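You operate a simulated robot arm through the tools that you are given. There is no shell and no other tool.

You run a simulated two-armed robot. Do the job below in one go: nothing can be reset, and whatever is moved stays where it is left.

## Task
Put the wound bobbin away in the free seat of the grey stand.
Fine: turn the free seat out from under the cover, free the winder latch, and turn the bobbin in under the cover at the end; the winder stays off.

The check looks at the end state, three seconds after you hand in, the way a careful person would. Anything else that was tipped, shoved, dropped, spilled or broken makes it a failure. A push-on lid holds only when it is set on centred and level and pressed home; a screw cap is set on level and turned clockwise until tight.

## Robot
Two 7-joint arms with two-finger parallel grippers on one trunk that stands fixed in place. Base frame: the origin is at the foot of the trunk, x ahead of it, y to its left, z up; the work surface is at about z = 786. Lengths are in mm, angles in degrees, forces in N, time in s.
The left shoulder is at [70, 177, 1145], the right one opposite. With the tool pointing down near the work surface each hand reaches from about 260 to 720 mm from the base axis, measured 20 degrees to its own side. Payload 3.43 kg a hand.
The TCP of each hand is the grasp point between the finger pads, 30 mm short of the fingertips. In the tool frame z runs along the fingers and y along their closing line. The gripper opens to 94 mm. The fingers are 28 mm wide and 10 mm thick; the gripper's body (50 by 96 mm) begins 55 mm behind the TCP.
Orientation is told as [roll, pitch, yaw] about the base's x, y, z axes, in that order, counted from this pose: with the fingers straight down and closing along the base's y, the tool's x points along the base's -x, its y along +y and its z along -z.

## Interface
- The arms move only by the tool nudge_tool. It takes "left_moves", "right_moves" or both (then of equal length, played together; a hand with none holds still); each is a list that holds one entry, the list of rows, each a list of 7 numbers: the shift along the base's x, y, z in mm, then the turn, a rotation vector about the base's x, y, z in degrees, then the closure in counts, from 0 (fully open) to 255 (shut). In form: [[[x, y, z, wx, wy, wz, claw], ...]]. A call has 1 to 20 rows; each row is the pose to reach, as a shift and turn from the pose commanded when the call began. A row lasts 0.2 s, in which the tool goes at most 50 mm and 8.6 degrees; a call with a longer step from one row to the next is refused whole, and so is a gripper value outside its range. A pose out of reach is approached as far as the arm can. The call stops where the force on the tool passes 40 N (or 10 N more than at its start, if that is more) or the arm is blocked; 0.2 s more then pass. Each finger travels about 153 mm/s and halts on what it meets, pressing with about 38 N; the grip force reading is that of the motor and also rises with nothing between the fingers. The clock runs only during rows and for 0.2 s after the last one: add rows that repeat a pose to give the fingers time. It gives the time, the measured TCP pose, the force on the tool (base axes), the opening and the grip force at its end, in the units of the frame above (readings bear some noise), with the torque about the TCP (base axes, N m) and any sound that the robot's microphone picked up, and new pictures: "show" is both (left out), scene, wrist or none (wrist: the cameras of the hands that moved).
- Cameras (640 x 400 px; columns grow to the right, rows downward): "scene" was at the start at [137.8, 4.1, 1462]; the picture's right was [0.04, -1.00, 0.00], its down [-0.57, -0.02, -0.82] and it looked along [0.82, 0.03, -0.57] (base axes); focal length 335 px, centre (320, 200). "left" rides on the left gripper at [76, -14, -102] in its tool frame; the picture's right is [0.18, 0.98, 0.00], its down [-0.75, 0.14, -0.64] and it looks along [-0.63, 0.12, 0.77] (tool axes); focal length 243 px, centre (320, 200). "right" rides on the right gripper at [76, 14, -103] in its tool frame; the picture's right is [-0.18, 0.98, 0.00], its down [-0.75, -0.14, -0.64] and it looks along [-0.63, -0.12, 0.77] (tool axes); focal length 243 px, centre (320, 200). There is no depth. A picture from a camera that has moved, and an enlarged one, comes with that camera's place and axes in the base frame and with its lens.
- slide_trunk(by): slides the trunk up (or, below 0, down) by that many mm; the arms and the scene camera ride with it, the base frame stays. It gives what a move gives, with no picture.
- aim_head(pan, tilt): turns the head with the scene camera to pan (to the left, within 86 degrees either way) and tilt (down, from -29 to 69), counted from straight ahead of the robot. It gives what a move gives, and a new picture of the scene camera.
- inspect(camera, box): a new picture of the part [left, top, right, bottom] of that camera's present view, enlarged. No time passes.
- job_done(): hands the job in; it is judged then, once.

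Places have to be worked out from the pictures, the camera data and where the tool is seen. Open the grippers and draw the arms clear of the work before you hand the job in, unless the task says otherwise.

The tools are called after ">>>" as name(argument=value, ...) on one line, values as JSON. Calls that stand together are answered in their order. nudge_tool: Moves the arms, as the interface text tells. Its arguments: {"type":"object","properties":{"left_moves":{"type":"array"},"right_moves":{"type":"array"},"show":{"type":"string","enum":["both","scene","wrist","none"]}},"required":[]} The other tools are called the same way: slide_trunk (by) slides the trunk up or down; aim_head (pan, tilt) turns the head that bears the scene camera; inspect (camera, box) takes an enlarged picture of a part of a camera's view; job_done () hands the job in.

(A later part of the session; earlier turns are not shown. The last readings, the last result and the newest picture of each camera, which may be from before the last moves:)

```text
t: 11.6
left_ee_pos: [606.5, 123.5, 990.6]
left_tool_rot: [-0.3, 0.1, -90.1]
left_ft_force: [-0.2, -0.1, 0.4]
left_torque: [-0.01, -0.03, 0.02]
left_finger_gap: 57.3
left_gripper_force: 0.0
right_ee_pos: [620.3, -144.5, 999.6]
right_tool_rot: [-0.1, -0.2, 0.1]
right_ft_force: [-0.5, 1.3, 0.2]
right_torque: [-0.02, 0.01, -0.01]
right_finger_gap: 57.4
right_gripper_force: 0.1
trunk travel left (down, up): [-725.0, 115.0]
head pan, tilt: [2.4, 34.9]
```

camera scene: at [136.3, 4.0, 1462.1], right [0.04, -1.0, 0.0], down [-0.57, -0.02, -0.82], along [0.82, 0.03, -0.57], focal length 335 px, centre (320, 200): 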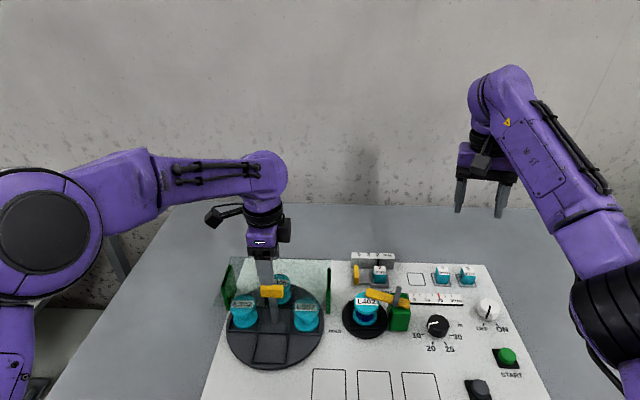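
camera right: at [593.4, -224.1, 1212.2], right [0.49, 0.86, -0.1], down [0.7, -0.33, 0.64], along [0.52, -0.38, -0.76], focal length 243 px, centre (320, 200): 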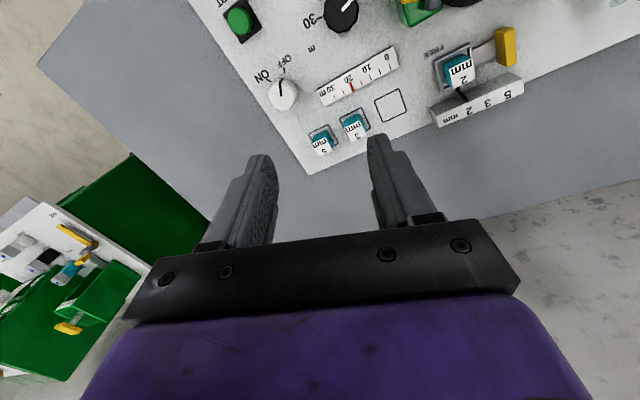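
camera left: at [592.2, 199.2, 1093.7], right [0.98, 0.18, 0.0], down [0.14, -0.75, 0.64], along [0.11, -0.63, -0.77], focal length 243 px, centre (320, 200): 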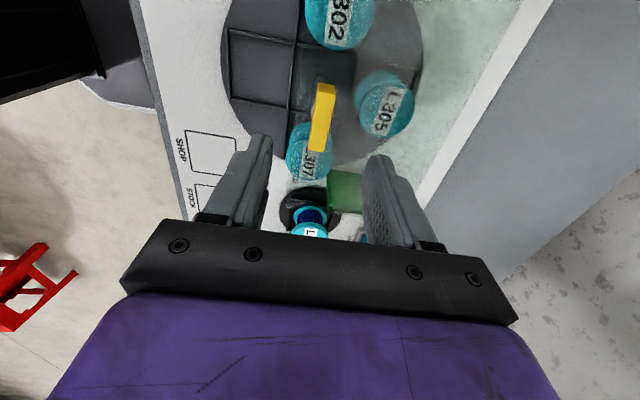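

The right hand is level at yaw 0 above the latch. I'll test positive yaw in free air up to +88.

>>> nudge_tool(right_moves=[[[0, 0, 0, 0, 0, 8, 100], [0, 0, 0, 0, 0, 16, 100], [0, 0, 0, 0, 0, 24, 100], [0, 0, 0, 0, 0, 32, 100], [0, 0, 0, 0, 0, 40, 100], [0, 0, 0, 0, 0, 48, 100], [0, 0, 0, 0, 0, 56, 100], [0, 0, 0, 0, 0, 64, 100], [0, 0, 0, 0, 0, 72, 100], [0, 0, 0, 0, 0, 80, 100], [0, 0, 0, 0, 0, 88, 100]]], show="scene")

```text
t: 14.0
left_ee_pos: [606.4, 122.7, 990.7]
left_tool_rot: [-0.3, 0.1, -90.2]
left_ft_force: [-0.5, 0.2, 0.0]
left_torque: [0.0, 0.0, 0.02]
left_finger_gap: 57.1
left_gripper_force: 0.1
right_ee_pos: [619.5, -144.6, 1000.7]
right_tool_rot: [-0.2, 0.0, 88.0]
right_ft_force: [-0.4, 0.0, 0.0]
right_torque: [0.02, 0.01, 0.0]
right_finger_gap: 57.2
right_gripper_force: 0.0
trunk travel left (down, up): [-725.0, 115.0]
head pan, tilt: [2.4, 34.9]
camera scene: at [137.8, 4.1, 1462.0], right [0.04, -1.0, 0.0], down [-0.57, -0.02, -0.82], along [0.82, 0.03, -0.57], focal length 335 px, centre (320, 200)
```

scene: 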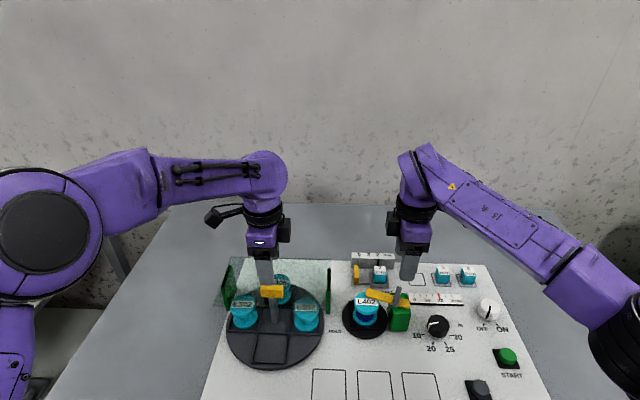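

Yaw +88 is fine. I'll continue in the same direction toward +158.

>>> nudge_tool(right_moves=[[[0, 0, 0, 0, 0, 8, 100], [0, 0, 0, 0, 0, 16, 100], [0, 0, 0, 0, 0, 24, 100], [0, 0, 0, 0, 0, 32, 100], [0, 0, 0, 0, 0, 40, 100]]], show="none")

```text
t: 15.2
left_ee_pos: [605.5, 124.7, 990.5]
left_tool_rot: [-0.3, 0.1, -90.0]
left_ft_force: [-0.6, -0.3, 0.0]
left_torque: [-0.03, 0.01, -0.01]
left_finger_gap: 57.1
left_gripper_force: 0.1
right_ee_pos: [618.5, -143.9, 999.8]
right_tool_rot: [-0.1, 0.0, 128.0]
right_ft_force: [-0.5, 0.4, 0.7]
right_torque: [0.02, 0.0, 0.02]
right_finger_gap: 57.2
right_gripper_force: 0.0
trunk travel left (down, up): [-725.0, 115.0]
head pan, tilt: [2.4, 34.9]
```

Yaw +128 is also reachable. I'll go on to +159 to match the fin's present orientation.

>>> nudge_tool(right_moves=[[[0, 0, 0, 0, 0, 8, 100], [0, 0, 0, 0, 0, 16, 100], [0, 0, 0, 0, 0, 24, 100], [0, 0, 0, 0, 0, 31, 100]]])

```text
t: 16.2
left_ee_pos: [605.4, 123.6, 990.7]
left_tool_rot: [-0.3, 0.1, -90.1]
left_ft_force: [-0.3, -0.4, -0.8]
left_torque: [-0.01, -0.04, 0.0]
left_finger_gap: 57.3
left_gripper_force: 0.0
right_ee_pos: [619.5, -144.7, 1000.2]
right_tool_rot: [-0.1, 0.0, 159.1]
right_ft_force: [-0.7, 0.3, 1.5]
right_torque: [0.03, -0.01, 0.02]
right_finger_gap: 57.1
right_gripper_force: 0.1
trunk travel left (down, up): [-725.0, 115.0]
head pan, tilt: [2.4, 34.9]
camera scene: at [137.7, 4.2, 1462.0], right [0.04, -1.0, 0.0], down [-0.57, -0.02, -0.82], along [0.82, 0.03, -0.57], focal length 335 px, centre (320, 200)
camera right: at [685.3, -186.6, 1102.3], right [-0.52, -0.85, 0.0], down [-0.65, 0.4, 0.64], along [-0.55, 0.34, -0.77], focal length 243 px, centre (320, 200)
```

scene: 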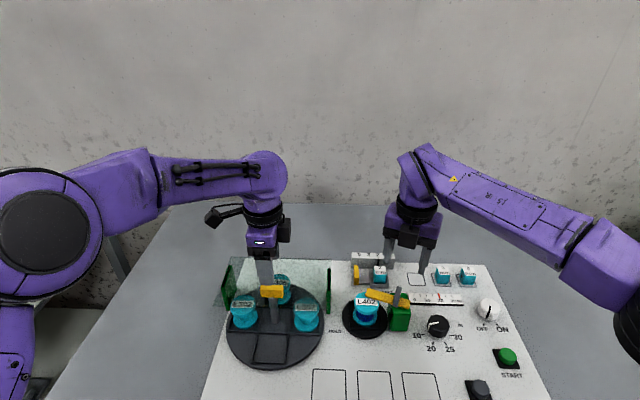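
right: 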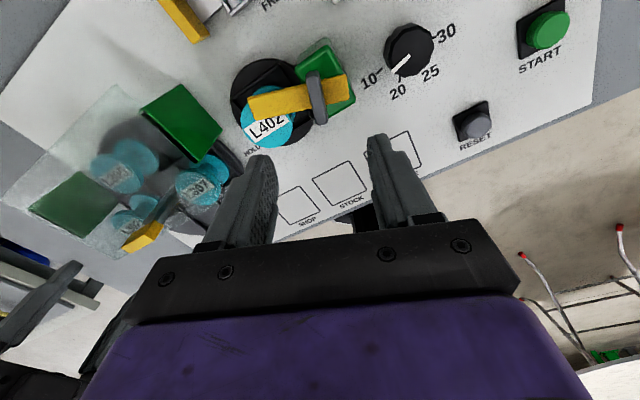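

The right wrist reaches +159. I'll check the fin's position and angle from this opposite viewpoint.

>>> inspect(camera="right", box=[220, 30, 380, 150])

>>> inspect(camera="scene", box=[340, 270, 430, 340])

```text
3.33 times, centred on (300, 90) of right
camera zoom: at [685.3, -186.6, 1102.3], right [-0.52, -0.85, 0.0], down [-0.65, 0.4, 0.64], along [-0.55, 0.34, -0.77], focal length 809 px, centre (387, 567)
```

zoom: 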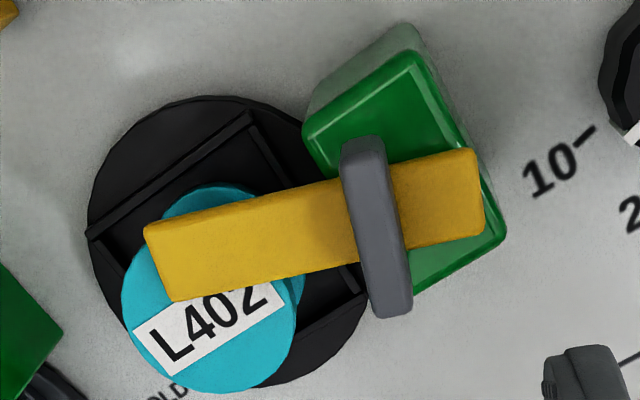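

```text
5.71 times, centred on (385, 305) of scene
camera zoom: at [137.7, 4.2, 1462.0], right [0.04, -1.0, 0.0], down [-0.57, -0.02, -0.82], along [0.82, 0.03, -0.57], focal length 1913 px, centre (-51, -400)
```

zoom: 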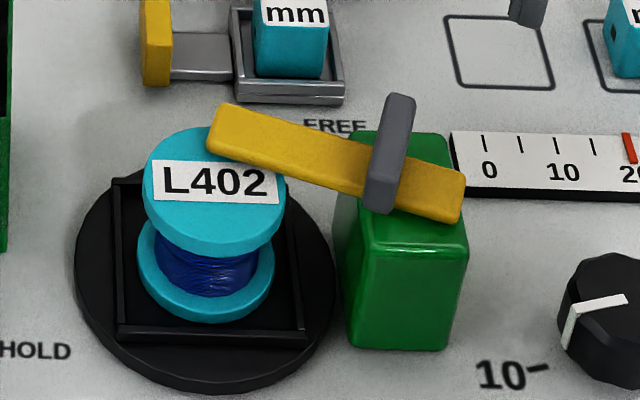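

From opposite views the fin centre is at (625, -146) with its top at z≈880. My earlier x was about 5 mm off, which caused the strain. The bar top is at 856 and the bobbin top at (625.5, -82, 847). I'll descend on the corrected pivot and close.

>>> nudge_tool(right_moves=[[[3, -1, -40, 0, 0, 0, 100], [5.5, -1.5, -80, 0, 0, 0, 100], [5.5, -1.5, -100, 0, 0, 0, 100], [5.5, -1.5, -110, 0, 0, 0, 100], [5.5, -1.5, -110, 0, 0, 0, 255], [5.5, -1.5, -110, 0, 0, 0, 255], [5.5, -1.5, -110, 0, 0, 0, 255]]])

```text
t: 17.8
left_ee_pos: [606.6, 124.3, 990.6]
left_tool_rot: [-0.4, 0.1, -90.2]
left_ft_force: [-0.6, 0.9, -0.6]
left_torque: [-0.01, 0.02, 0.0]
left_finger_gap: 57.3
left_gripper_force: 0.1
right_ee_pos: [624.6, -144.6, 890.7]
right_tool_rot: [-0.2, 0.1, 158.9]
right_ft_force: [2.3, -1.6, 6.5]
right_torque: [-0.4, -0.39, -0.01]
right_finger_gap: 12.0
right_gripper_force: 45.4
trunk travel left (down, up): [-725.0, 115.0]
head pan, tilt: [2.4, 34.9]
camera scene: at [137.3, 4.1, 1462.1], right [0.04, -1.0, 0.0], down [-0.57, -0.02, -0.82], along [0.82, 0.03, -0.57], focal length 335 px, centre (320, 200)
camera right: at [691.1, -187.5, 993.0], right [-0.53, -0.85, 0.0], down [-0.65, 0.4, 0.64], along [-0.54, 0.34, -0.77], focal length 243 px, centre (320, 200)
```

scene: 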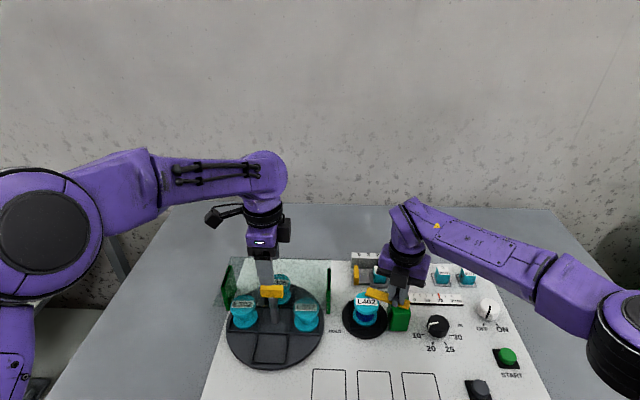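
right: 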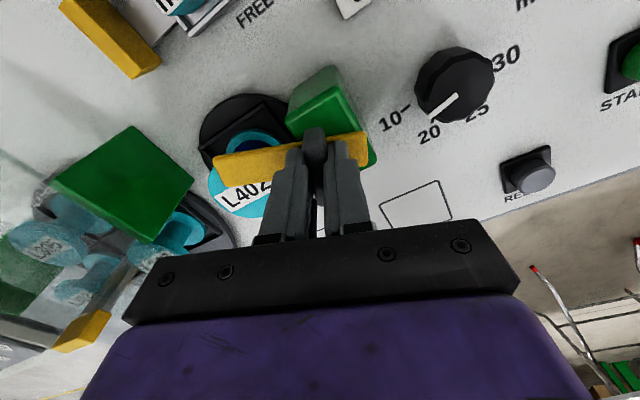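

The fin is gripped with a 12 mm gap and low force. I'll turn it clockwise by another 69° so the bar points at FREE.

>>> nudge_tool(right_moves=[[[0, 0, 0, 0, 0, -6, 255], [0, 0, 0, 0, 0, -12, 255], [0, 0, 0, 0, 0, -18, 255], [0, 0, 0, 0, 0, -24, 255], [0, 0, 0, 0, 0, -30, 255], [0, 0, 0, 0, 0, -36, 255], [0, 0, 0, 0, 0, -42, 255], [0, 0, 0, 0, 0, -48, 255], [0, 0, 0, 0, 0, -54, 255], [0, 0, 0, 0, 0, -60, 255], [0, 0, 0, 0, 0, -66, 255], [0, 0, 0, 0, 0, -69, 255]]])

```text
t: 20.4
left_ee_pos: [606.1, 123.0, 989.9]
left_tool_rot: [-0.3, 0.1, -90.1]
left_ft_force: [0.5, -0.2, 0.1]
left_torque: [-0.01, 0.0, -0.01]
left_finger_gap: 57.3
left_gripper_force: 0.2
right_ee_pos: [624.8, -145.1, 889.7]
right_tool_rot: [0.0, 0.0, 89.9]
right_ft_force: [6.4, 0.0, 6.3]
right_torque: [-0.29, 0.04, 0.16]
right_finger_gap: 11.9
right_gripper_force: 45.1
trunk travel left (down, up): [-725.0, 115.0]
head pan, tilt: [2.4, 34.9]
camera scene: at [137.9, 4.7, 1462.0], right [0.04, -1.0, 0.0], down [-0.57, -0.02, -0.82], along [0.82, 0.03, -0.57], focal length 335 px, centre (320, 200)
camera right: at [610.6, -222.9, 992.9], right [-0.98, 0.19, 0.0], down [0.14, 0.75, 0.64], along [0.12, 0.63, -0.77], focal length 243 px, centre (320, 200)
```

scene: 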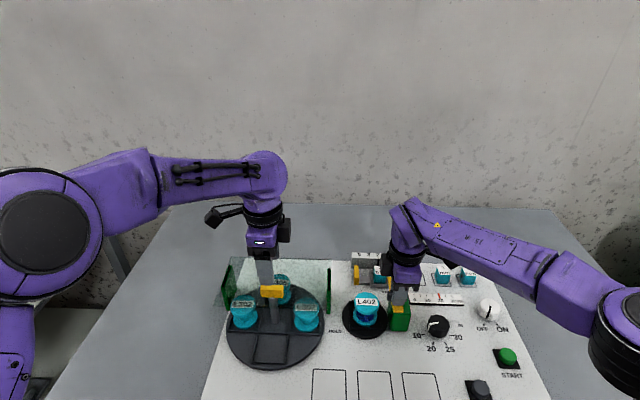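
right: 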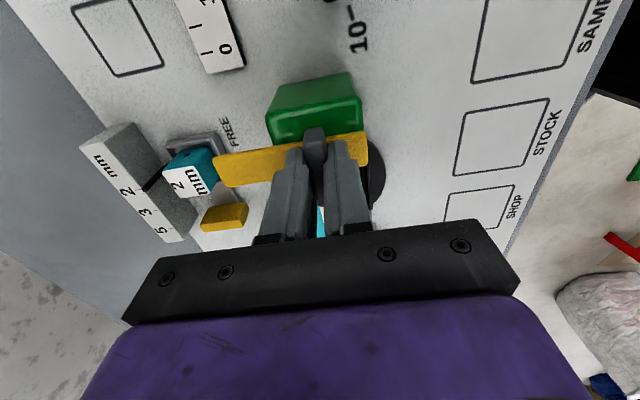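

The bar now points at FREE, clear of the bobbin. I'll release the fin and lift the right hand, and move the left hand away to the left to make room.

>>> nudge_tool(right_moves=[[[0, 0, 0, 0, 0, 0, 150], [0, 0, 0, 0, 0, 0, 100], [0, 0, 0, 0, 0, 0, 100], [0, 0, 35, 0, 0, 0, 100], [0, 0, 70, 0, 0, 0, 100], [0, 30, 75, 0, 0, 0, 100]]], left_moves=[[[-10, 28, 10, 0, 0, 0, 100], [-20, 56, 20, 0, 0, 0, 100], [-30, 84, 30, 0, 0, 0, 100], [-40, 112, 40, 0, 0, 0, 100], [-50, 140, 45, 0, 0, 0, 100], [-60, 165, 50, 0, 0, 0, 100]]])

>>> inspect(camera="scene", box=[200, 240, 430, 380])

>>> inspect(camera="right", box=[200, 40, 480, 240])

```text
t: 21.8
left_ee_pos: [545.5, 290.5, 1038.6]
left_tool_rot: [-0.2, -0.1, -90.1]
left_ft_force: [-0.8, 0.6, -0.8]
left_torque: [-0.01, -0.01, -0.03]
left_finger_gap: 57.3
left_gripper_force: 0.1
right_ee_pos: [623.7, -113.2, 966.0]
right_tool_rot: [0.0, 0.1, 89.8]
right_ft_force: [0.4, 0.5, 1.2]
right_torque: [-0.04, 0.01, -0.02]
right_finger_gap: 57.1
right_gripper_force: 0.1
trunk travel left (down, up): [-725.0, 115.0]
head pan, tilt: [2.4, 34.9]
camera scene: at [137.9, 7.6, 1461.9], right [0.04, -1.0, 0.0], down [-0.57, -0.03, -0.82], along [0.82, 0.03, -0.57], focal length 335 px, centre (320, 200)
camera right: at [609.2, -190.4, 1068.1], right [-0.98, 0.19, 0.0], down [0.14, 0.75, 0.64], along [0.12, 0.63, -0.77], focal length 243 px, centre (320, 200)
camera left: at [533.3, 366.5, 1141.9], right [0.98, 0.18, -0.01], down [0.14, -0.75, 0.64], along [0.11, -0.63, -0.77], focal length 243 px, centre (320, 200)
```

scene: 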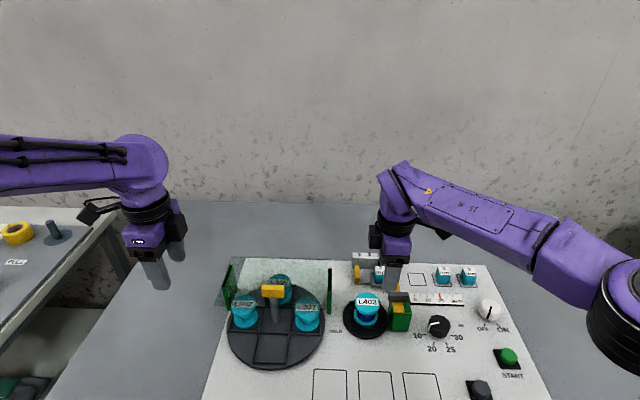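
right: 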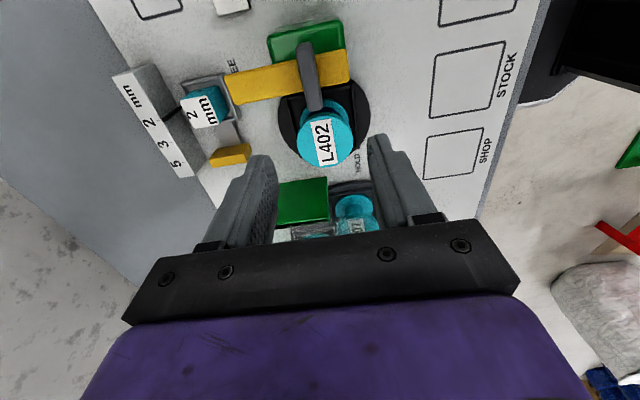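
left: 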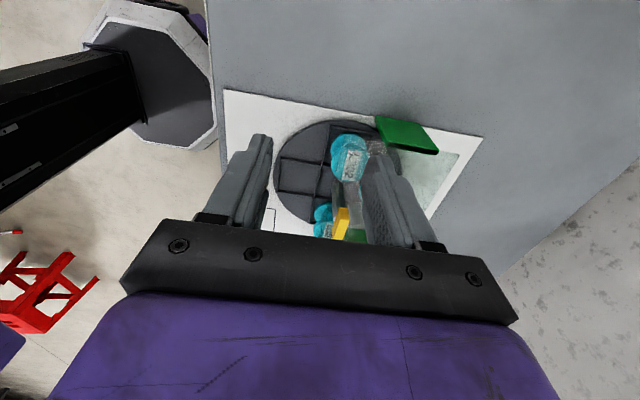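

```text
2.78 times, centred on (315, 310) of scene
camera zoom: at [137.9, 7.6, 1461.9], right [0.04, -1.0, 0.0], down [-0.57, -0.03, -0.82], along [0.82, 0.03, -0.57], focal length 931 px, centre (334, -106)
```

zoom: 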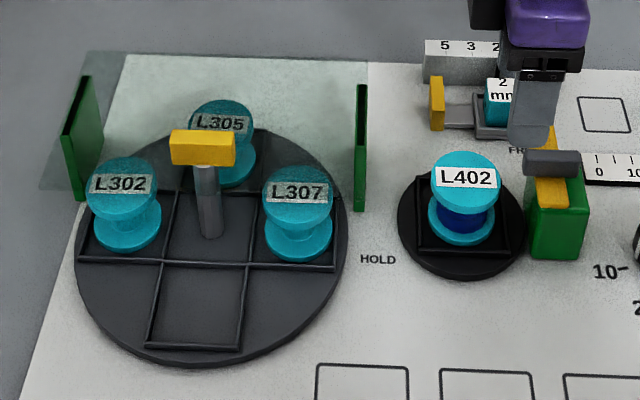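

```text
2.00 times, centred on (340, 140) of right
camera zoom: at [609.2, -190.4, 1068.1], right [-0.98, 0.19, 0.0], down [0.14, 0.75, 0.64], along [0.12, 0.63, -0.77], focal length 485 px, centre (280, 320)
```

zoom: 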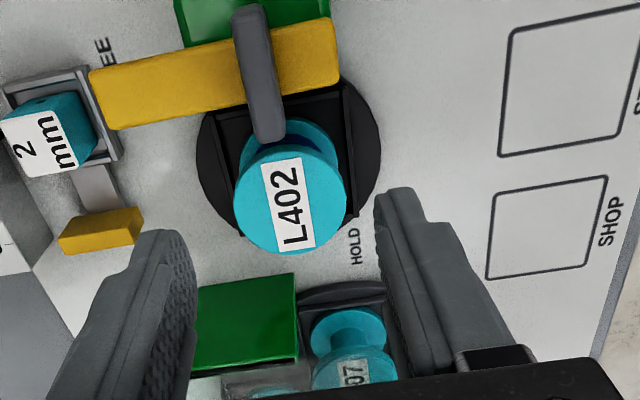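

The bobbin L402 is free and the empty front seat is visible. I'll position the right hand (closing along x) just above the bobbin with a 75 mm opening and check alignment.

>>> nudge_tool(right_moves=[[[0, 15, -25, 0, 0, 0, 52], [0, 32, -50, 0, 0, 0, 52], [0, 32, -65, 0, 0, 0, 52], [0, 32, -70, 0, 0, 0, 52]]])

>>> inspect(camera="right", box=[220, 60, 440, 240])

>>> inspect(camera="scene", box=[320, 270, 430, 350])

```text
t: 22.8
left_ee_pos: [545.8, 287.8, 1041.1]
left_tool_rot: [-0.2, 0.0, -90.1]
left_ft_force: [-0.8, 0.8, -0.3]
left_torque: [-0.01, 0.0, 0.04]
left_finger_gap: 57.3
left_gripper_force: 0.0
right_ee_pos: [625.4, -83.2, 895.7]
right_tool_rot: [-0.1, 0.0, 89.9]
right_ft_force: [-0.2, -0.5, 1.3]
right_torque: [-0.01, 0.02, 0.0]
right_finger_gap: 74.8
right_gripper_force: 0.0
trunk travel left (down, up): [-725.0, 115.0]
head pan, tilt: [2.4, 34.9]
camera scene: at [138.0, 4.8, 1462.0], right [0.04, -1.0, 0.0], down [-0.57, -0.02, -0.82], along [0.82, 0.03, -0.57], focal length 335 px, centre (320, 200)
camera right: at [610.4, -161.0, 998.5], right [-0.98, 0.19, 0.0], down [0.14, 0.75, 0.64], along [0.12, 0.63, -0.77], focal length 243 px, centre (320, 200)
```

scene: 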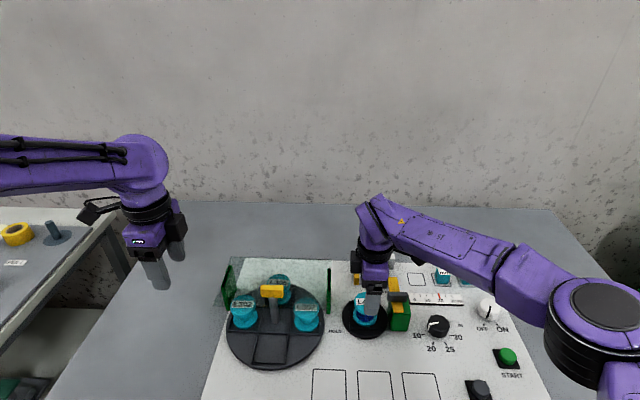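
right: 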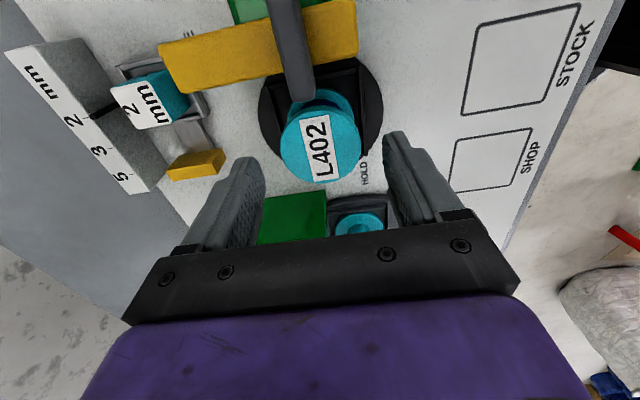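

```text
2.22 times, centred on (330, 150) of right
camera zoom: at [610.4, -161.0, 998.5], right [-0.98, 0.19, 0.0], down [0.14, 0.75, 0.64], along [0.12, 0.63, -0.77], focal length 539 px, centre (298, 311)
```

zoom: 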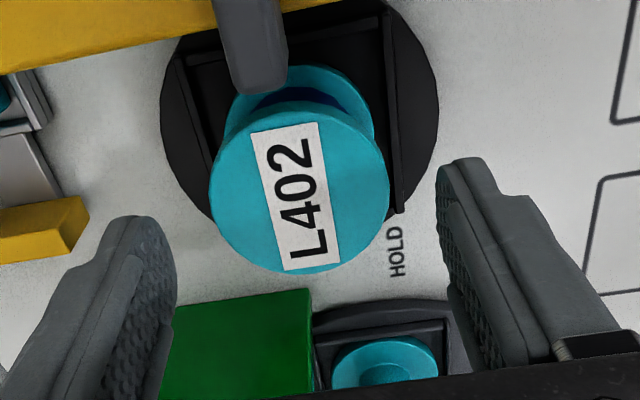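

```text
5.00 times, centred on (375, 310) of scene
camera zoom: at [138.0, 4.8, 1462.0], right [0.04, -1.0, 0.0], down [-0.57, -0.02, -0.82], along [0.82, 0.03, -0.57], focal length 1674 px, centre (45, -350)
```

zoom: 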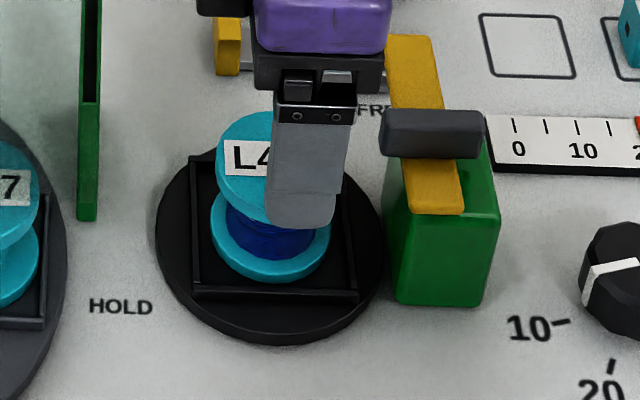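

The bobbin is centred at about (625, -84), matching the hand. I'll lower to TCP z≈838 so the tips at 808 stay above the seat rails, then close on the flange.

>>> nudge_tool(right_moves=[[[0, -1, -20, 0, 0, 0, 52], [0, -1, -40, 0, 0, 0, 52], [0, -1, -50, 0, 0, 0, 52], [0, -1, -57, 0, 0, 0, 52], [0, -1, -57, 0, 0, 0, 52]]])

>>> inspect(camera="scene", box=[320, 270, 430, 350])

>>> inspect(camera="right", box=[220, 60, 440, 240])

```text
t: 24.0
left_ee_pos: [546.6, 287.5, 1040.0]
left_tool_rot: [-0.3, 0.1, -90.2]
left_ft_force: [0.0, 0.1, 0.1]
left_torque: [0.02, 0.03, -0.01]
left_finger_gap: 57.3
left_gripper_force: 0.0
right_ee_pos: [625.8, -84.9, 838.7]
right_tool_rot: [-0.1, 0.1, 89.9]
right_ft_force: [-0.4, -0.3, -0.5]
right_torque: [0.01, 0.01, -0.03]
right_finger_gap: 74.6
right_gripper_force: 0.0
trunk travel left (down, up): [-725.0, 115.0]
head pan, tilt: [2.4, 34.9]
camera scene: at [137.7, 4.4, 1462.0], right [0.04, -1.0, 0.0], down [-0.57, -0.02, -0.82], along [0.82, 0.03, -0.57], focal length 335 px, centre (320, 200)
camera right: at [610.9, -162.6, 940.9], right [-0.98, 0.19, 0.0], down [0.14, 0.75, 0.64], along [0.12, 0.63, -0.77], focal length 243 px, centre (320, 200)
```

scene: 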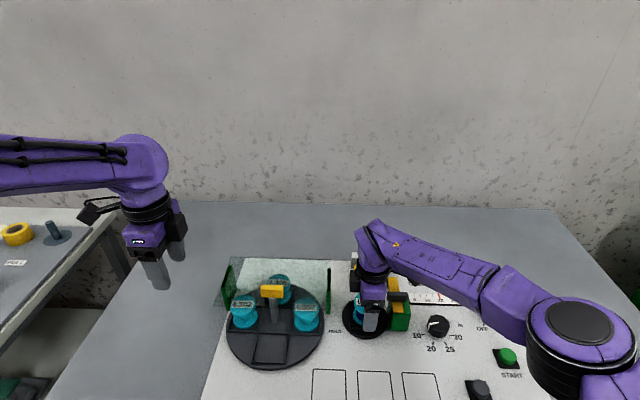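
right: 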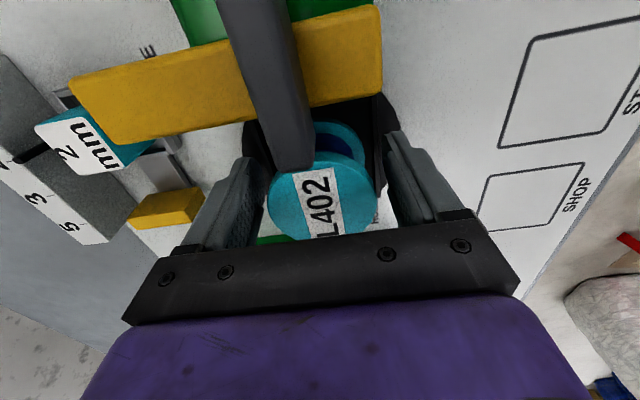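

```text
5.00 times, centred on (375, 310) of scene
camera zoom: at [137.7, 4.4, 1462.0], right [0.04, -1.0, 0.0], down [-0.57, -0.02, -0.82], along [0.82, 0.03, -0.57], focal length 1674 px, centre (45, -350)
```

zoom: 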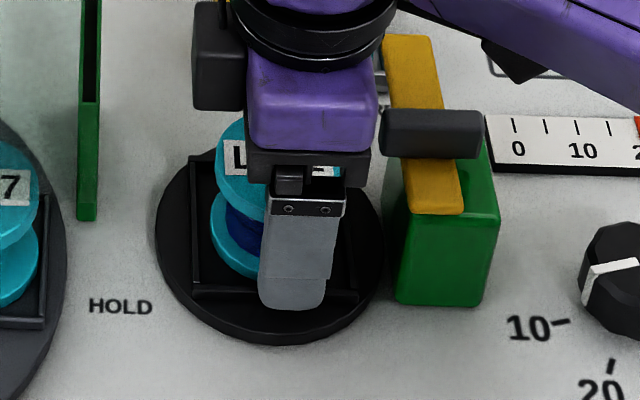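

```text
2.22 times, centred on (330, 150) of right
camera zoom: at [610.9, -162.6, 940.9], right [-0.98, 0.19, 0.0], down [0.14, 0.75, 0.64], along [0.12, 0.63, -0.77], focal length 539 px, centre (298, 311)
```

zoom: 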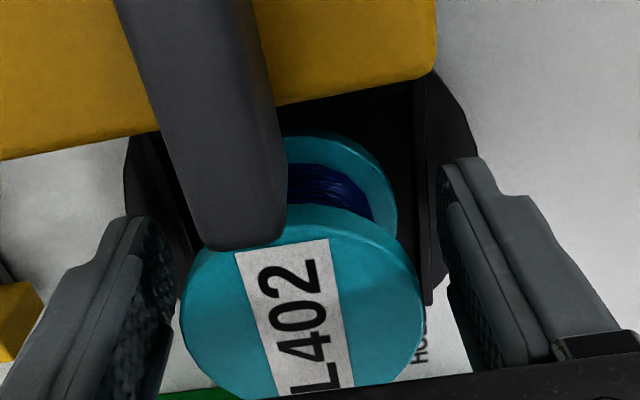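

The bobbin sits between the pads with no contact yet, centred at about (624, -85). I'll close the gripper.

>>> nudge_tool(right_moves=[[[0, 0, 0, 0, 0, 0, 255], [0, 0, 0, 0, 0, 0, 255], [0, 0, 0, 0, 0, 0, 255]]])

>>> inspect(camera="right", box=[220, 60, 440, 240])

```text
t: 24.8
left_ee_pos: [547.2, 287.4, 1040.8]
left_tool_rot: [-0.3, 0.0, -90.1]
left_ft_force: [0.8, -0.9, -0.1]
left_torque: [0.01, 0.0, 0.0]
left_finger_gap: 57.0
left_gripper_force: 0.1
right_ee_pos: [624.8, -86.1, 837.4]
right_tool_rot: [-0.1, 0.0, 89.8]
right_ft_force: [0.4, -0.3, 0.0]
right_torque: [0.03, 0.03, -0.03]
right_finger_gap: 56.4
right_gripper_force: 38.0
trunk travel left (down, up): [-725.0, 115.0]
head pan, tilt: [2.4, 34.9]
camera scene: at [138.0, 4.3, 1461.9], right [0.04, -1.0, 0.0], down [-0.57, -0.02, -0.82], along [0.82, 0.03, -0.57], focal length 335 px, centre (320, 200)
camera right: at [611.0, -162.7, 940.9], right [-0.98, 0.19, 0.0], down [0.14, 0.75, 0.64], along [0.12, 0.63, -0.77], focal length 243 px, centre (320, 200)
```

scene: 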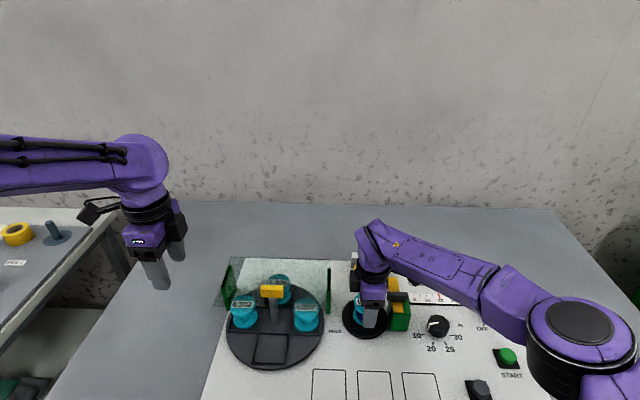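
right: 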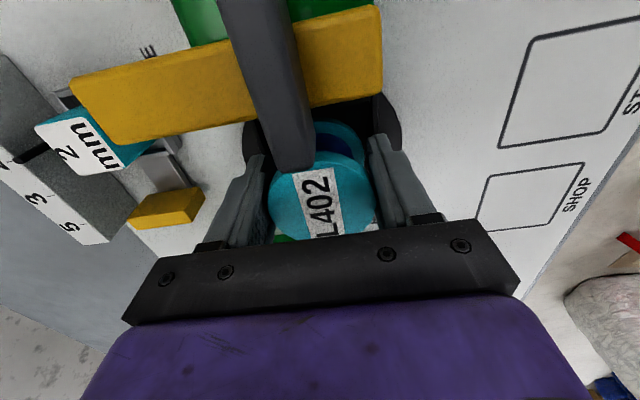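

```text
2.22 times, centred on (330, 150) of right
camera zoom: at [611.0, -162.7, 940.9], right [-0.98, 0.19, 0.0], down [0.14, 0.75, 0.64], along [0.12, 0.63, -0.77], focal length 539 px, centre (298, 311)
```

zoom: 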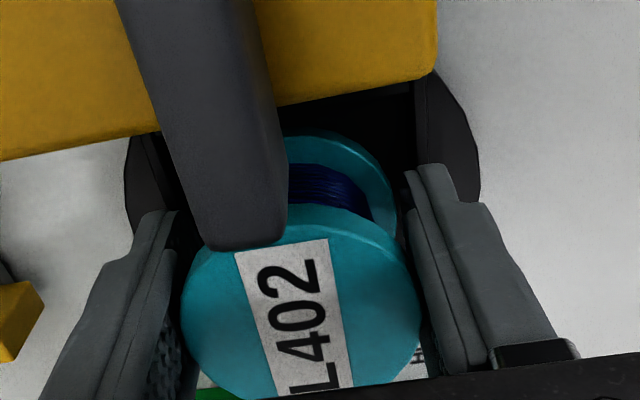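

The bobbin is gripped at its flange with a 56 mm gap. I'll lift it straight up about 122 mm, and move the left hand a bit further out of the way.

>>> nudge_tool(right_moves=[[[0, 0, 6, 0, 0, 0, 255], [0, 0, 15, 0, 0, 0, 255], [0, 0, 30, 0, 0, 0, 255], [0, 0, 50, 0, 0, 0, 255], [0, 0, 75, 0, 0, 0, 255], [0, 0, 100, 0, 0, 0, 255], [0, 0, 122, 0, 0, 0, 255]]], left_moves=[[[-5, 10, 5, 0, 0, 0, 100], [-10, 20, 10, 0, 0, 0, 100], [-15, 30, 15, 0, 0, 0, 100], [-20, 40, 20, 0, 0, 0, 100], [-30, 50, 25, 0, 0, 0, 100], [-35, 55, 30, 0, 0, 0, 100], [-40, 60, 40, 0, 0, 0, 100]]])

```text
t: 26.4
left_ee_pos: [505.3, 347.7, 1080.6]
left_tool_rot: [-0.4, 0.0, -90.2]
left_ft_force: [0.0, 0.2, -0.2]
left_torque: [-0.01, 0.02, 0.0]
left_finger_gap: 57.2
left_gripper_force: 0.1
right_ee_pos: [625.6, -85.1, 958.8]
right_tool_rot: [-0.1, 0.1, 89.8]
right_ft_force: [0.1, -0.9, -1.3]
right_torque: [-0.02, -0.04, 0.02]
right_finger_gap: 54.9
right_gripper_force: 38.0
trunk travel left (down, up): [-725.0, 115.0]
head pan, tilt: [2.4, 34.9]
camera scene: at [137.0, 4.5, 1462.0], right [0.04, -1.0, 0.0], down [-0.57, -0.02, -0.82], along [0.82, 0.03, -0.57], focal length 335 px, centre (320, 200)
camera right: at [610.2, -161.9, 1062.0], right [-0.98, 0.19, 0.0], down [0.14, 0.75, 0.64], along [0.12, 0.63, -0.77], focal length 243 px, centre (320, 200)
camera left: at [492.6, 423.8, 1183.1], right [0.98, 0.18, 0.0], down [0.14, -0.75, 0.64], along [0.11, -0.63, -0.77], focal length 243 px, centre (320, 200)
```

scene: 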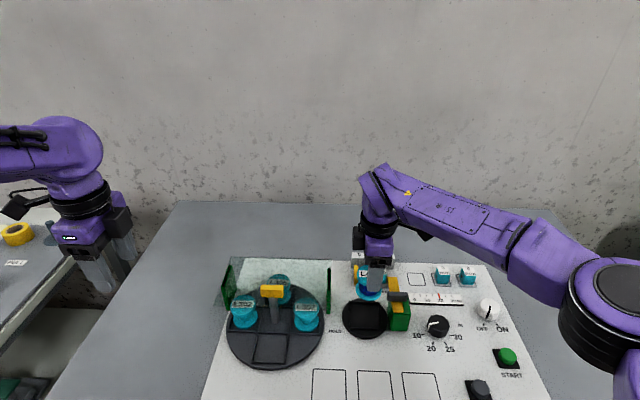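
right: 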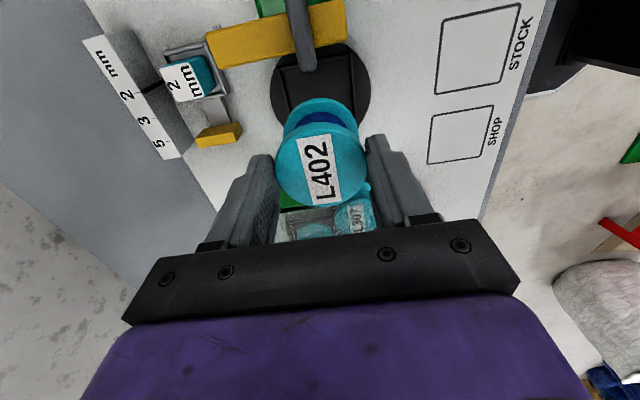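
left: 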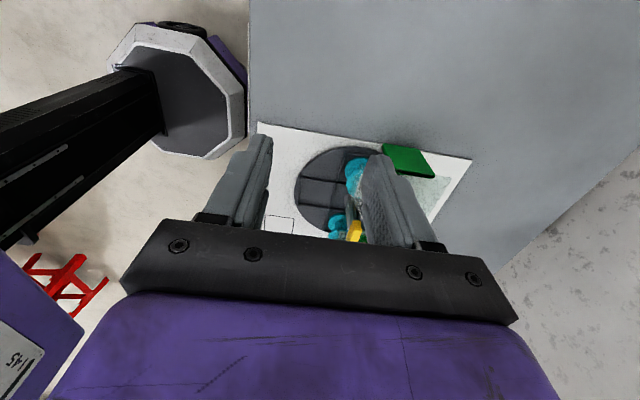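

The bobbin is lifted clear. I'll inspect it in the grip, the empty winder, and the front seat to get accurate placement targets.

>>> inspect(camera="right", box=[220, 60, 440, 240])

>>> inspect(camera="scene", box=[215, 270, 335, 380])

>>> inspect(camera="scene", box=[330, 250, 420, 345])

>>> inspect(camera="left", box=[280, 120, 480, 250])

```text
2.22 times, centred on (330, 150) of right
camera zoom: at [610.2, -161.9, 1062.0], right [-0.98, 0.19, 0.0], down [0.14, 0.75, 0.64], along [0.12, 0.63, -0.77], focal length 539 px, centre (298, 311)
```

zoom: 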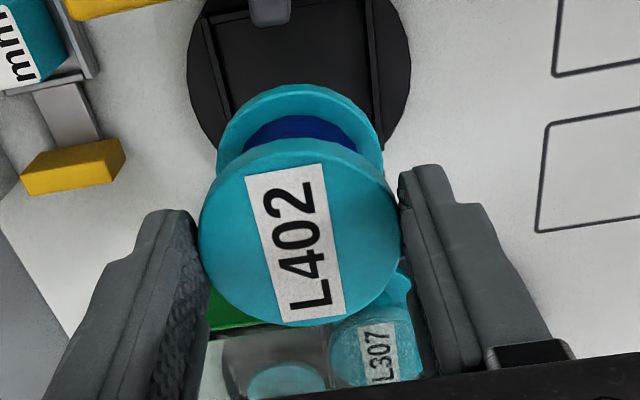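

```text
3.64 times, centred on (275, 325) of scene
camera zoom: at [137.0, 4.5, 1462.0], right [0.04, -1.0, 0.0], down [-0.57, -0.02, -0.82], along [0.82, 0.03, -0.57], focal length 1217 px, centre (484, -254)
```

zoom: 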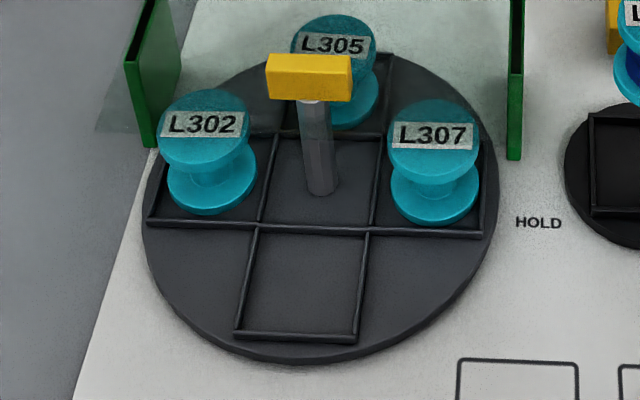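

```text
4.21 times, centred on (375, 298) of scene
camera zoom: at [137.0, 4.5, 1462.0], right [0.04, -1.0, 0.0], down [-0.57, -0.02, -0.82], along [0.82, 0.03, -0.57], focal length 1409 px, centre (88, -210)
```

zoom: 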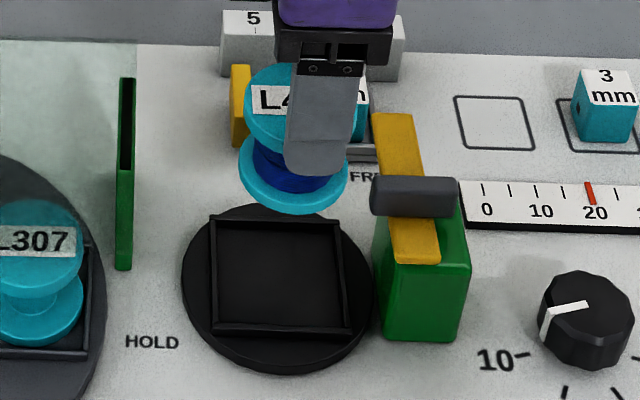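

```text
3.08 times, centred on (380, 185) of left
camera zoom: at [492.6, 423.8, 1183.1], right [0.98, 0.18, 0.0], down [0.14, -0.75, 0.64], along [0.11, -0.63, -0.77], focal length 746 px, centre (135, 246)
```

zoom: 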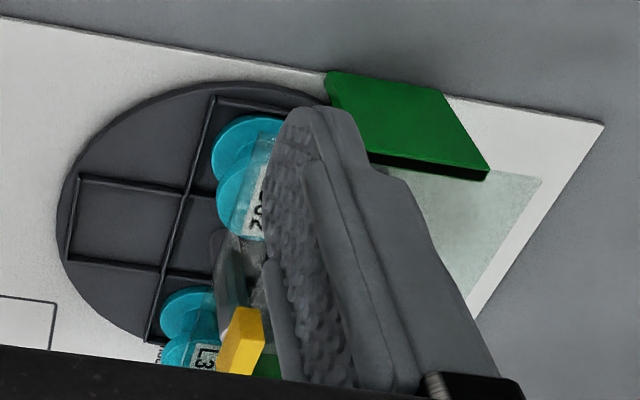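

The bobbin has slipped about 30 mm down in the grip: its top is now at about z 934 with the TCP at 959, so it hangs near the fingertips. I won't carry it like that. I'll lower it back over the winder and see whether it is still creeping.

>>> nudge_tool(right_moves=[[[0, 0, -20, 0, 0, 0, 255], [0, 0, -40, 0, 0, 0, 255], [0, 0, -55, 0, 0, 0, 255]]])

>>> inspect(camera="right", box=[220, 60, 440, 240])

>>> inspect(camera="scene", box=[330, 260, 420, 345])

```text
t: 27.2
left_ee_pos: [506.4, 347.9, 1079.3]
left_tool_rot: [-0.3, 0.0, -90.2]
left_ft_force: [-0.8, 1.2, 0.3]
left_torque: [0.01, 0.03, -0.01]
left_finger_gap: 57.2
left_gripper_force: 0.1
right_ee_pos: [625.2, -86.2, 903.7]
right_tool_rot: [-0.1, 0.0, 90.0]
right_ft_force: [-0.2, -0.8, -1.6]
right_torque: [-0.01, -0.02, 0.02]
right_finger_gap: 55.1
right_gripper_force: 38.0
trunk travel left (down, up): [-725.0, 115.0]
head pan, tilt: [2.4, 34.9]
camera scene: at [138.6, 4.3, 1461.9], right [0.04, -1.0, 0.0], down [-0.57, -0.02, -0.82], along [0.82, 0.03, -0.57], focal length 335 px, centre (320, 200)
camera right: at [611.9, -162.9, 1006.5], right [-0.98, 0.19, 0.0], down [0.14, 0.75, 0.64], along [0.12, 0.63, -0.77], focal length 243 px, centre (320, 200)
```

scene: 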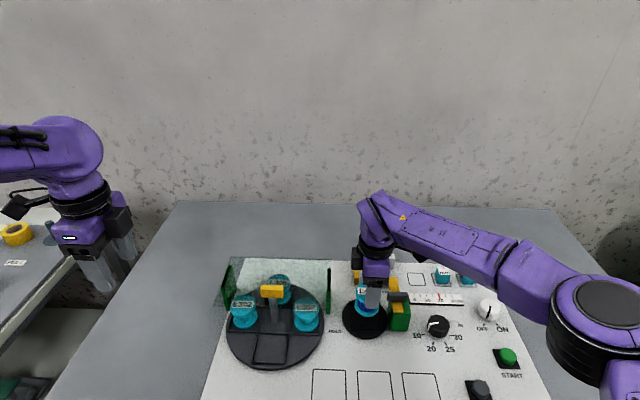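
right: 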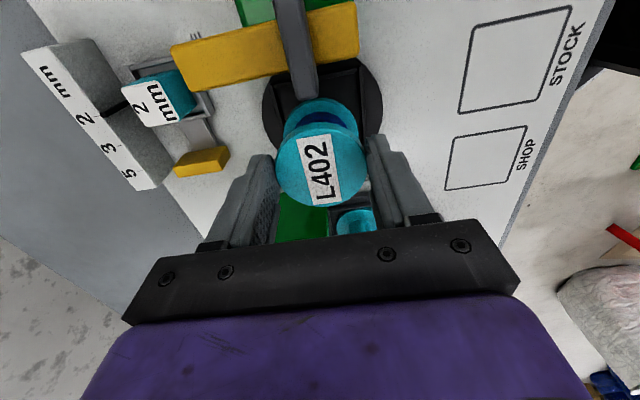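

```text
2.22 times, centred on (330, 150) of right
camera zoom: at [611.9, -162.9, 1006.5], right [-0.98, 0.19, 0.0], down [0.14, 0.75, 0.64], along [0.12, 0.63, -0.77], focal length 539 px, centre (298, 311)
```

zoom: 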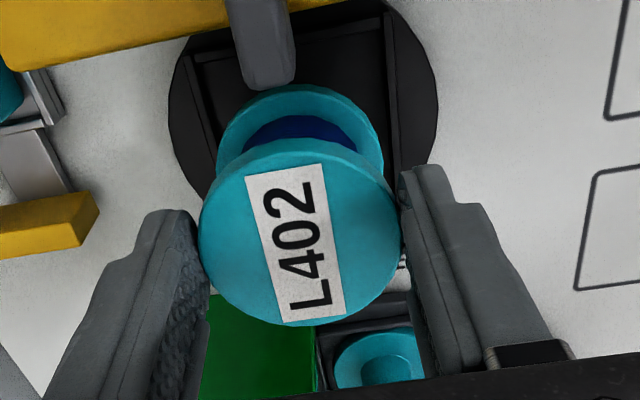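

```text
4.71 times, centred on (375, 302) of scene
camera zoom: at [138.6, 4.3, 1461.9], right [0.04, -1.0, 0.0], down [-0.57, -0.02, -0.82], along [0.82, 0.03, -0.57], focal length 1575 px, centre (61, -282)
```

zoom: 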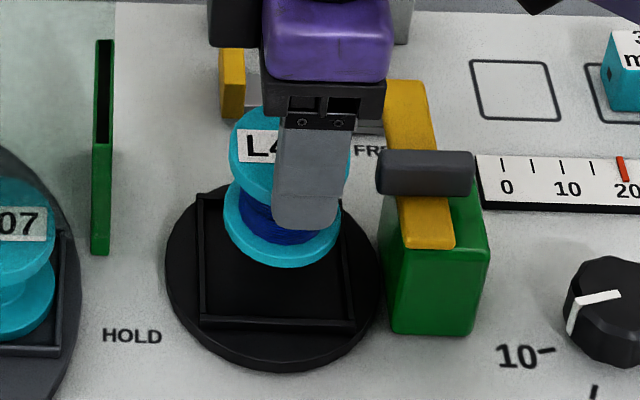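

The bobbin hasn't moved in the grip, so it is not creeping. It only slipped at the start of the lift, probably from being held in its seat. I'll set it back down on the winder seat gently so I can regrasp it deeper.

>>> nudge_tool(right_moves=[[[0, 0, -15, 0, 0, 0, 255], [0, 0, -24, 0, 0, 0, 255], [0, 0, -29, 0, 0, 0, 255], [0, 0, -32, 0, 0, 0, 255]]])

>>> inspect(camera="right", box=[220, 60, 440, 240])

>>> inspect(camera="scene", box=[330, 260, 420, 345])

```text
t: 28.2
left_ee_pos: [505.7, 345.9, 1080.0]
left_tool_rot: [-0.3, 0.0, -90.0]
left_ft_force: [-0.2, 0.2, 0.5]
left_torque: [0.01, 0.0, -0.02]
left_finger_gap: 57.1
left_gripper_force: 0.0
right_ee_pos: [625.0, -85.3, 871.2]
right_tool_rot: [0.1, 0.0, 89.9]
right_ft_force: [0.2, 0.3, -1.1]
right_torque: [0.0, 0.04, 0.0]
right_finger_gap: 54.8
right_gripper_force: 37.6
trunk travel left (down, up): [-725.0, 115.0]
head pan, tilt: [2.4, 34.9]
camera scene: at [138.3, 4.2, 1461.9], right [0.04, -1.0, 0.0], down [-0.57, -0.02, -0.82], along [0.82, 0.03, -0.57], focal length 335 px, centre (320, 200)
camera right: at [611.4, -162.4, 974.9], right [-0.98, 0.19, 0.0], down [0.14, 0.75, 0.64], along [0.12, 0.63, -0.77], focal length 243 px, centre (320, 200)
```

scene: 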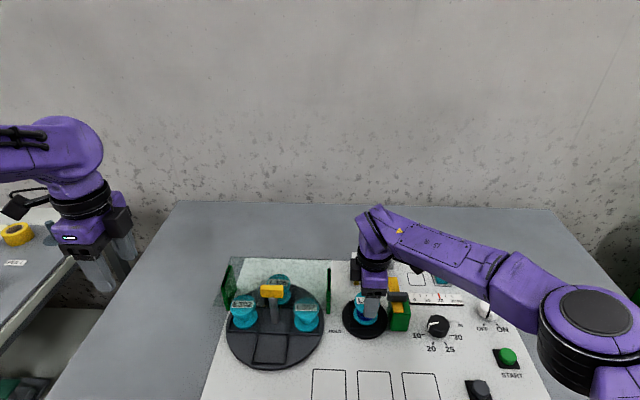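
right: 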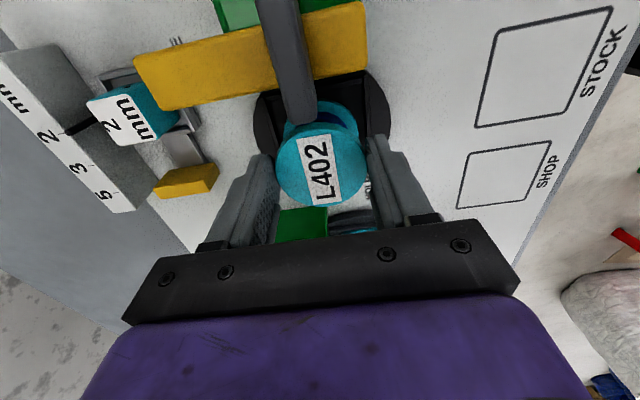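

```text
2.22 times, centred on (330, 150) of right
camera zoom: at [611.4, -162.4, 974.9], right [-0.98, 0.19, 0.0], down [0.14, 0.75, 0.64], along [0.12, 0.63, -0.77], focal length 539 px, centre (298, 311)
```

zoom: 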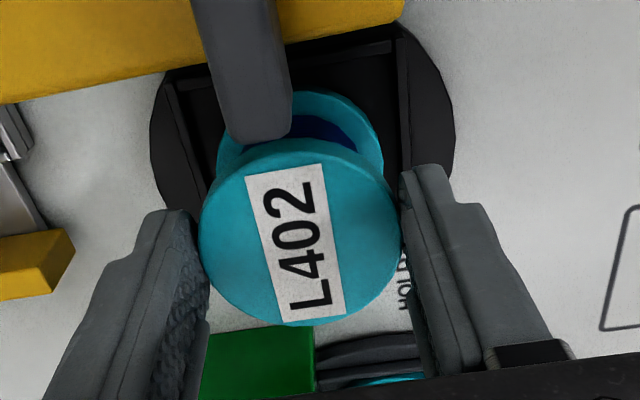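

```text
4.71 times, centred on (375, 302) of scene
camera zoom: at [138.3, 4.2, 1461.9], right [0.04, -1.0, 0.0], down [-0.57, -0.02, -0.82], along [0.82, 0.03, -0.57], focal length 1575 px, centre (61, -282)
```

zoom: 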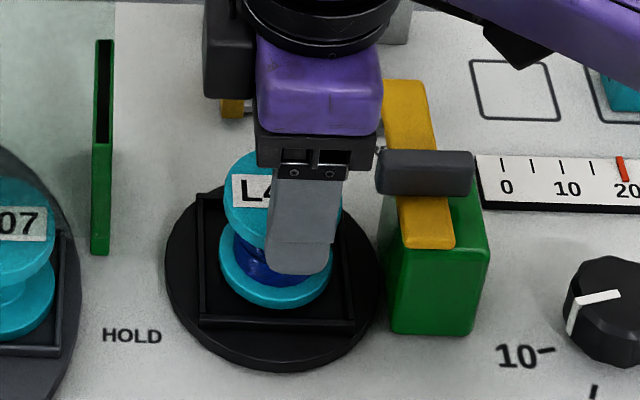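

No contact yet. I'll keep lowering in small steps and watch for it.

>>> nudge_tool(right_moves=[[[0, 0, -1, 0, 0, 0, 255], [0, 0, -2, 0, 0, 0, 255], [0, 0, -3, 0, 0, 0, 255]]], show="none")

```text
t: 29.0
left_ee_pos: [505.6, 347.0, 1079.8]
left_tool_rot: [-0.4, 0.1, -90.1]
left_ft_force: [0.2, -0.3, 0.2]
left_torque: [-0.01, 0.01, 0.05]
left_finger_gap: 57.2
left_gripper_force: 0.1
right_ee_pos: [624.8, -84.4, 869.1]
right_tool_rot: [-0.1, 0.0, 89.8]
right_ft_force: [0.1, -0.5, -1.8]
right_torque: [0.05, -0.01, 0.03]
right_finger_gap: 54.9
right_gripper_force: 37.7
trunk travel left (down, up): [-725.0, 115.0]
head pan, tilt: [2.4, 34.9]
```

Still hanging free, with Fz about -1.8 N from the weight. I'll lower further in small steps.

>>> nudge_tool(right_moves=[[[0, 0, -1, 0, 0, 0, 255], [0, 0, -2, 0, 0, 0, 255], [0, 0, -3, 0, 0, 0, 255], [0, 0, -4, 0, 0, 0, 255]]], show="none")

```text
t: 30.0
left_ee_pos: [504.9, 347.7, 1080.9]
left_tool_rot: [-0.2, 0.0, -90.1]
left_ft_force: [-0.1, 0.1, 0.5]
left_torque: [0.01, 0.04, -0.02]
left_finger_gap: 57.1
left_gripper_force: 0.0
right_ee_pos: [626.0, -83.8, 869.3]
right_tool_rot: [-0.5, -0.1, 89.9]
right_ft_force: [7.6, 0.1, 22.6]
right_torque: [0.06, -0.05, -0.04]
right_finger_gap: 55.0
right_gripper_force: 37.7
trunk travel left (down, up): [-725.0, 115.0]
head pan, tilt: [2.4, 34.9]
```

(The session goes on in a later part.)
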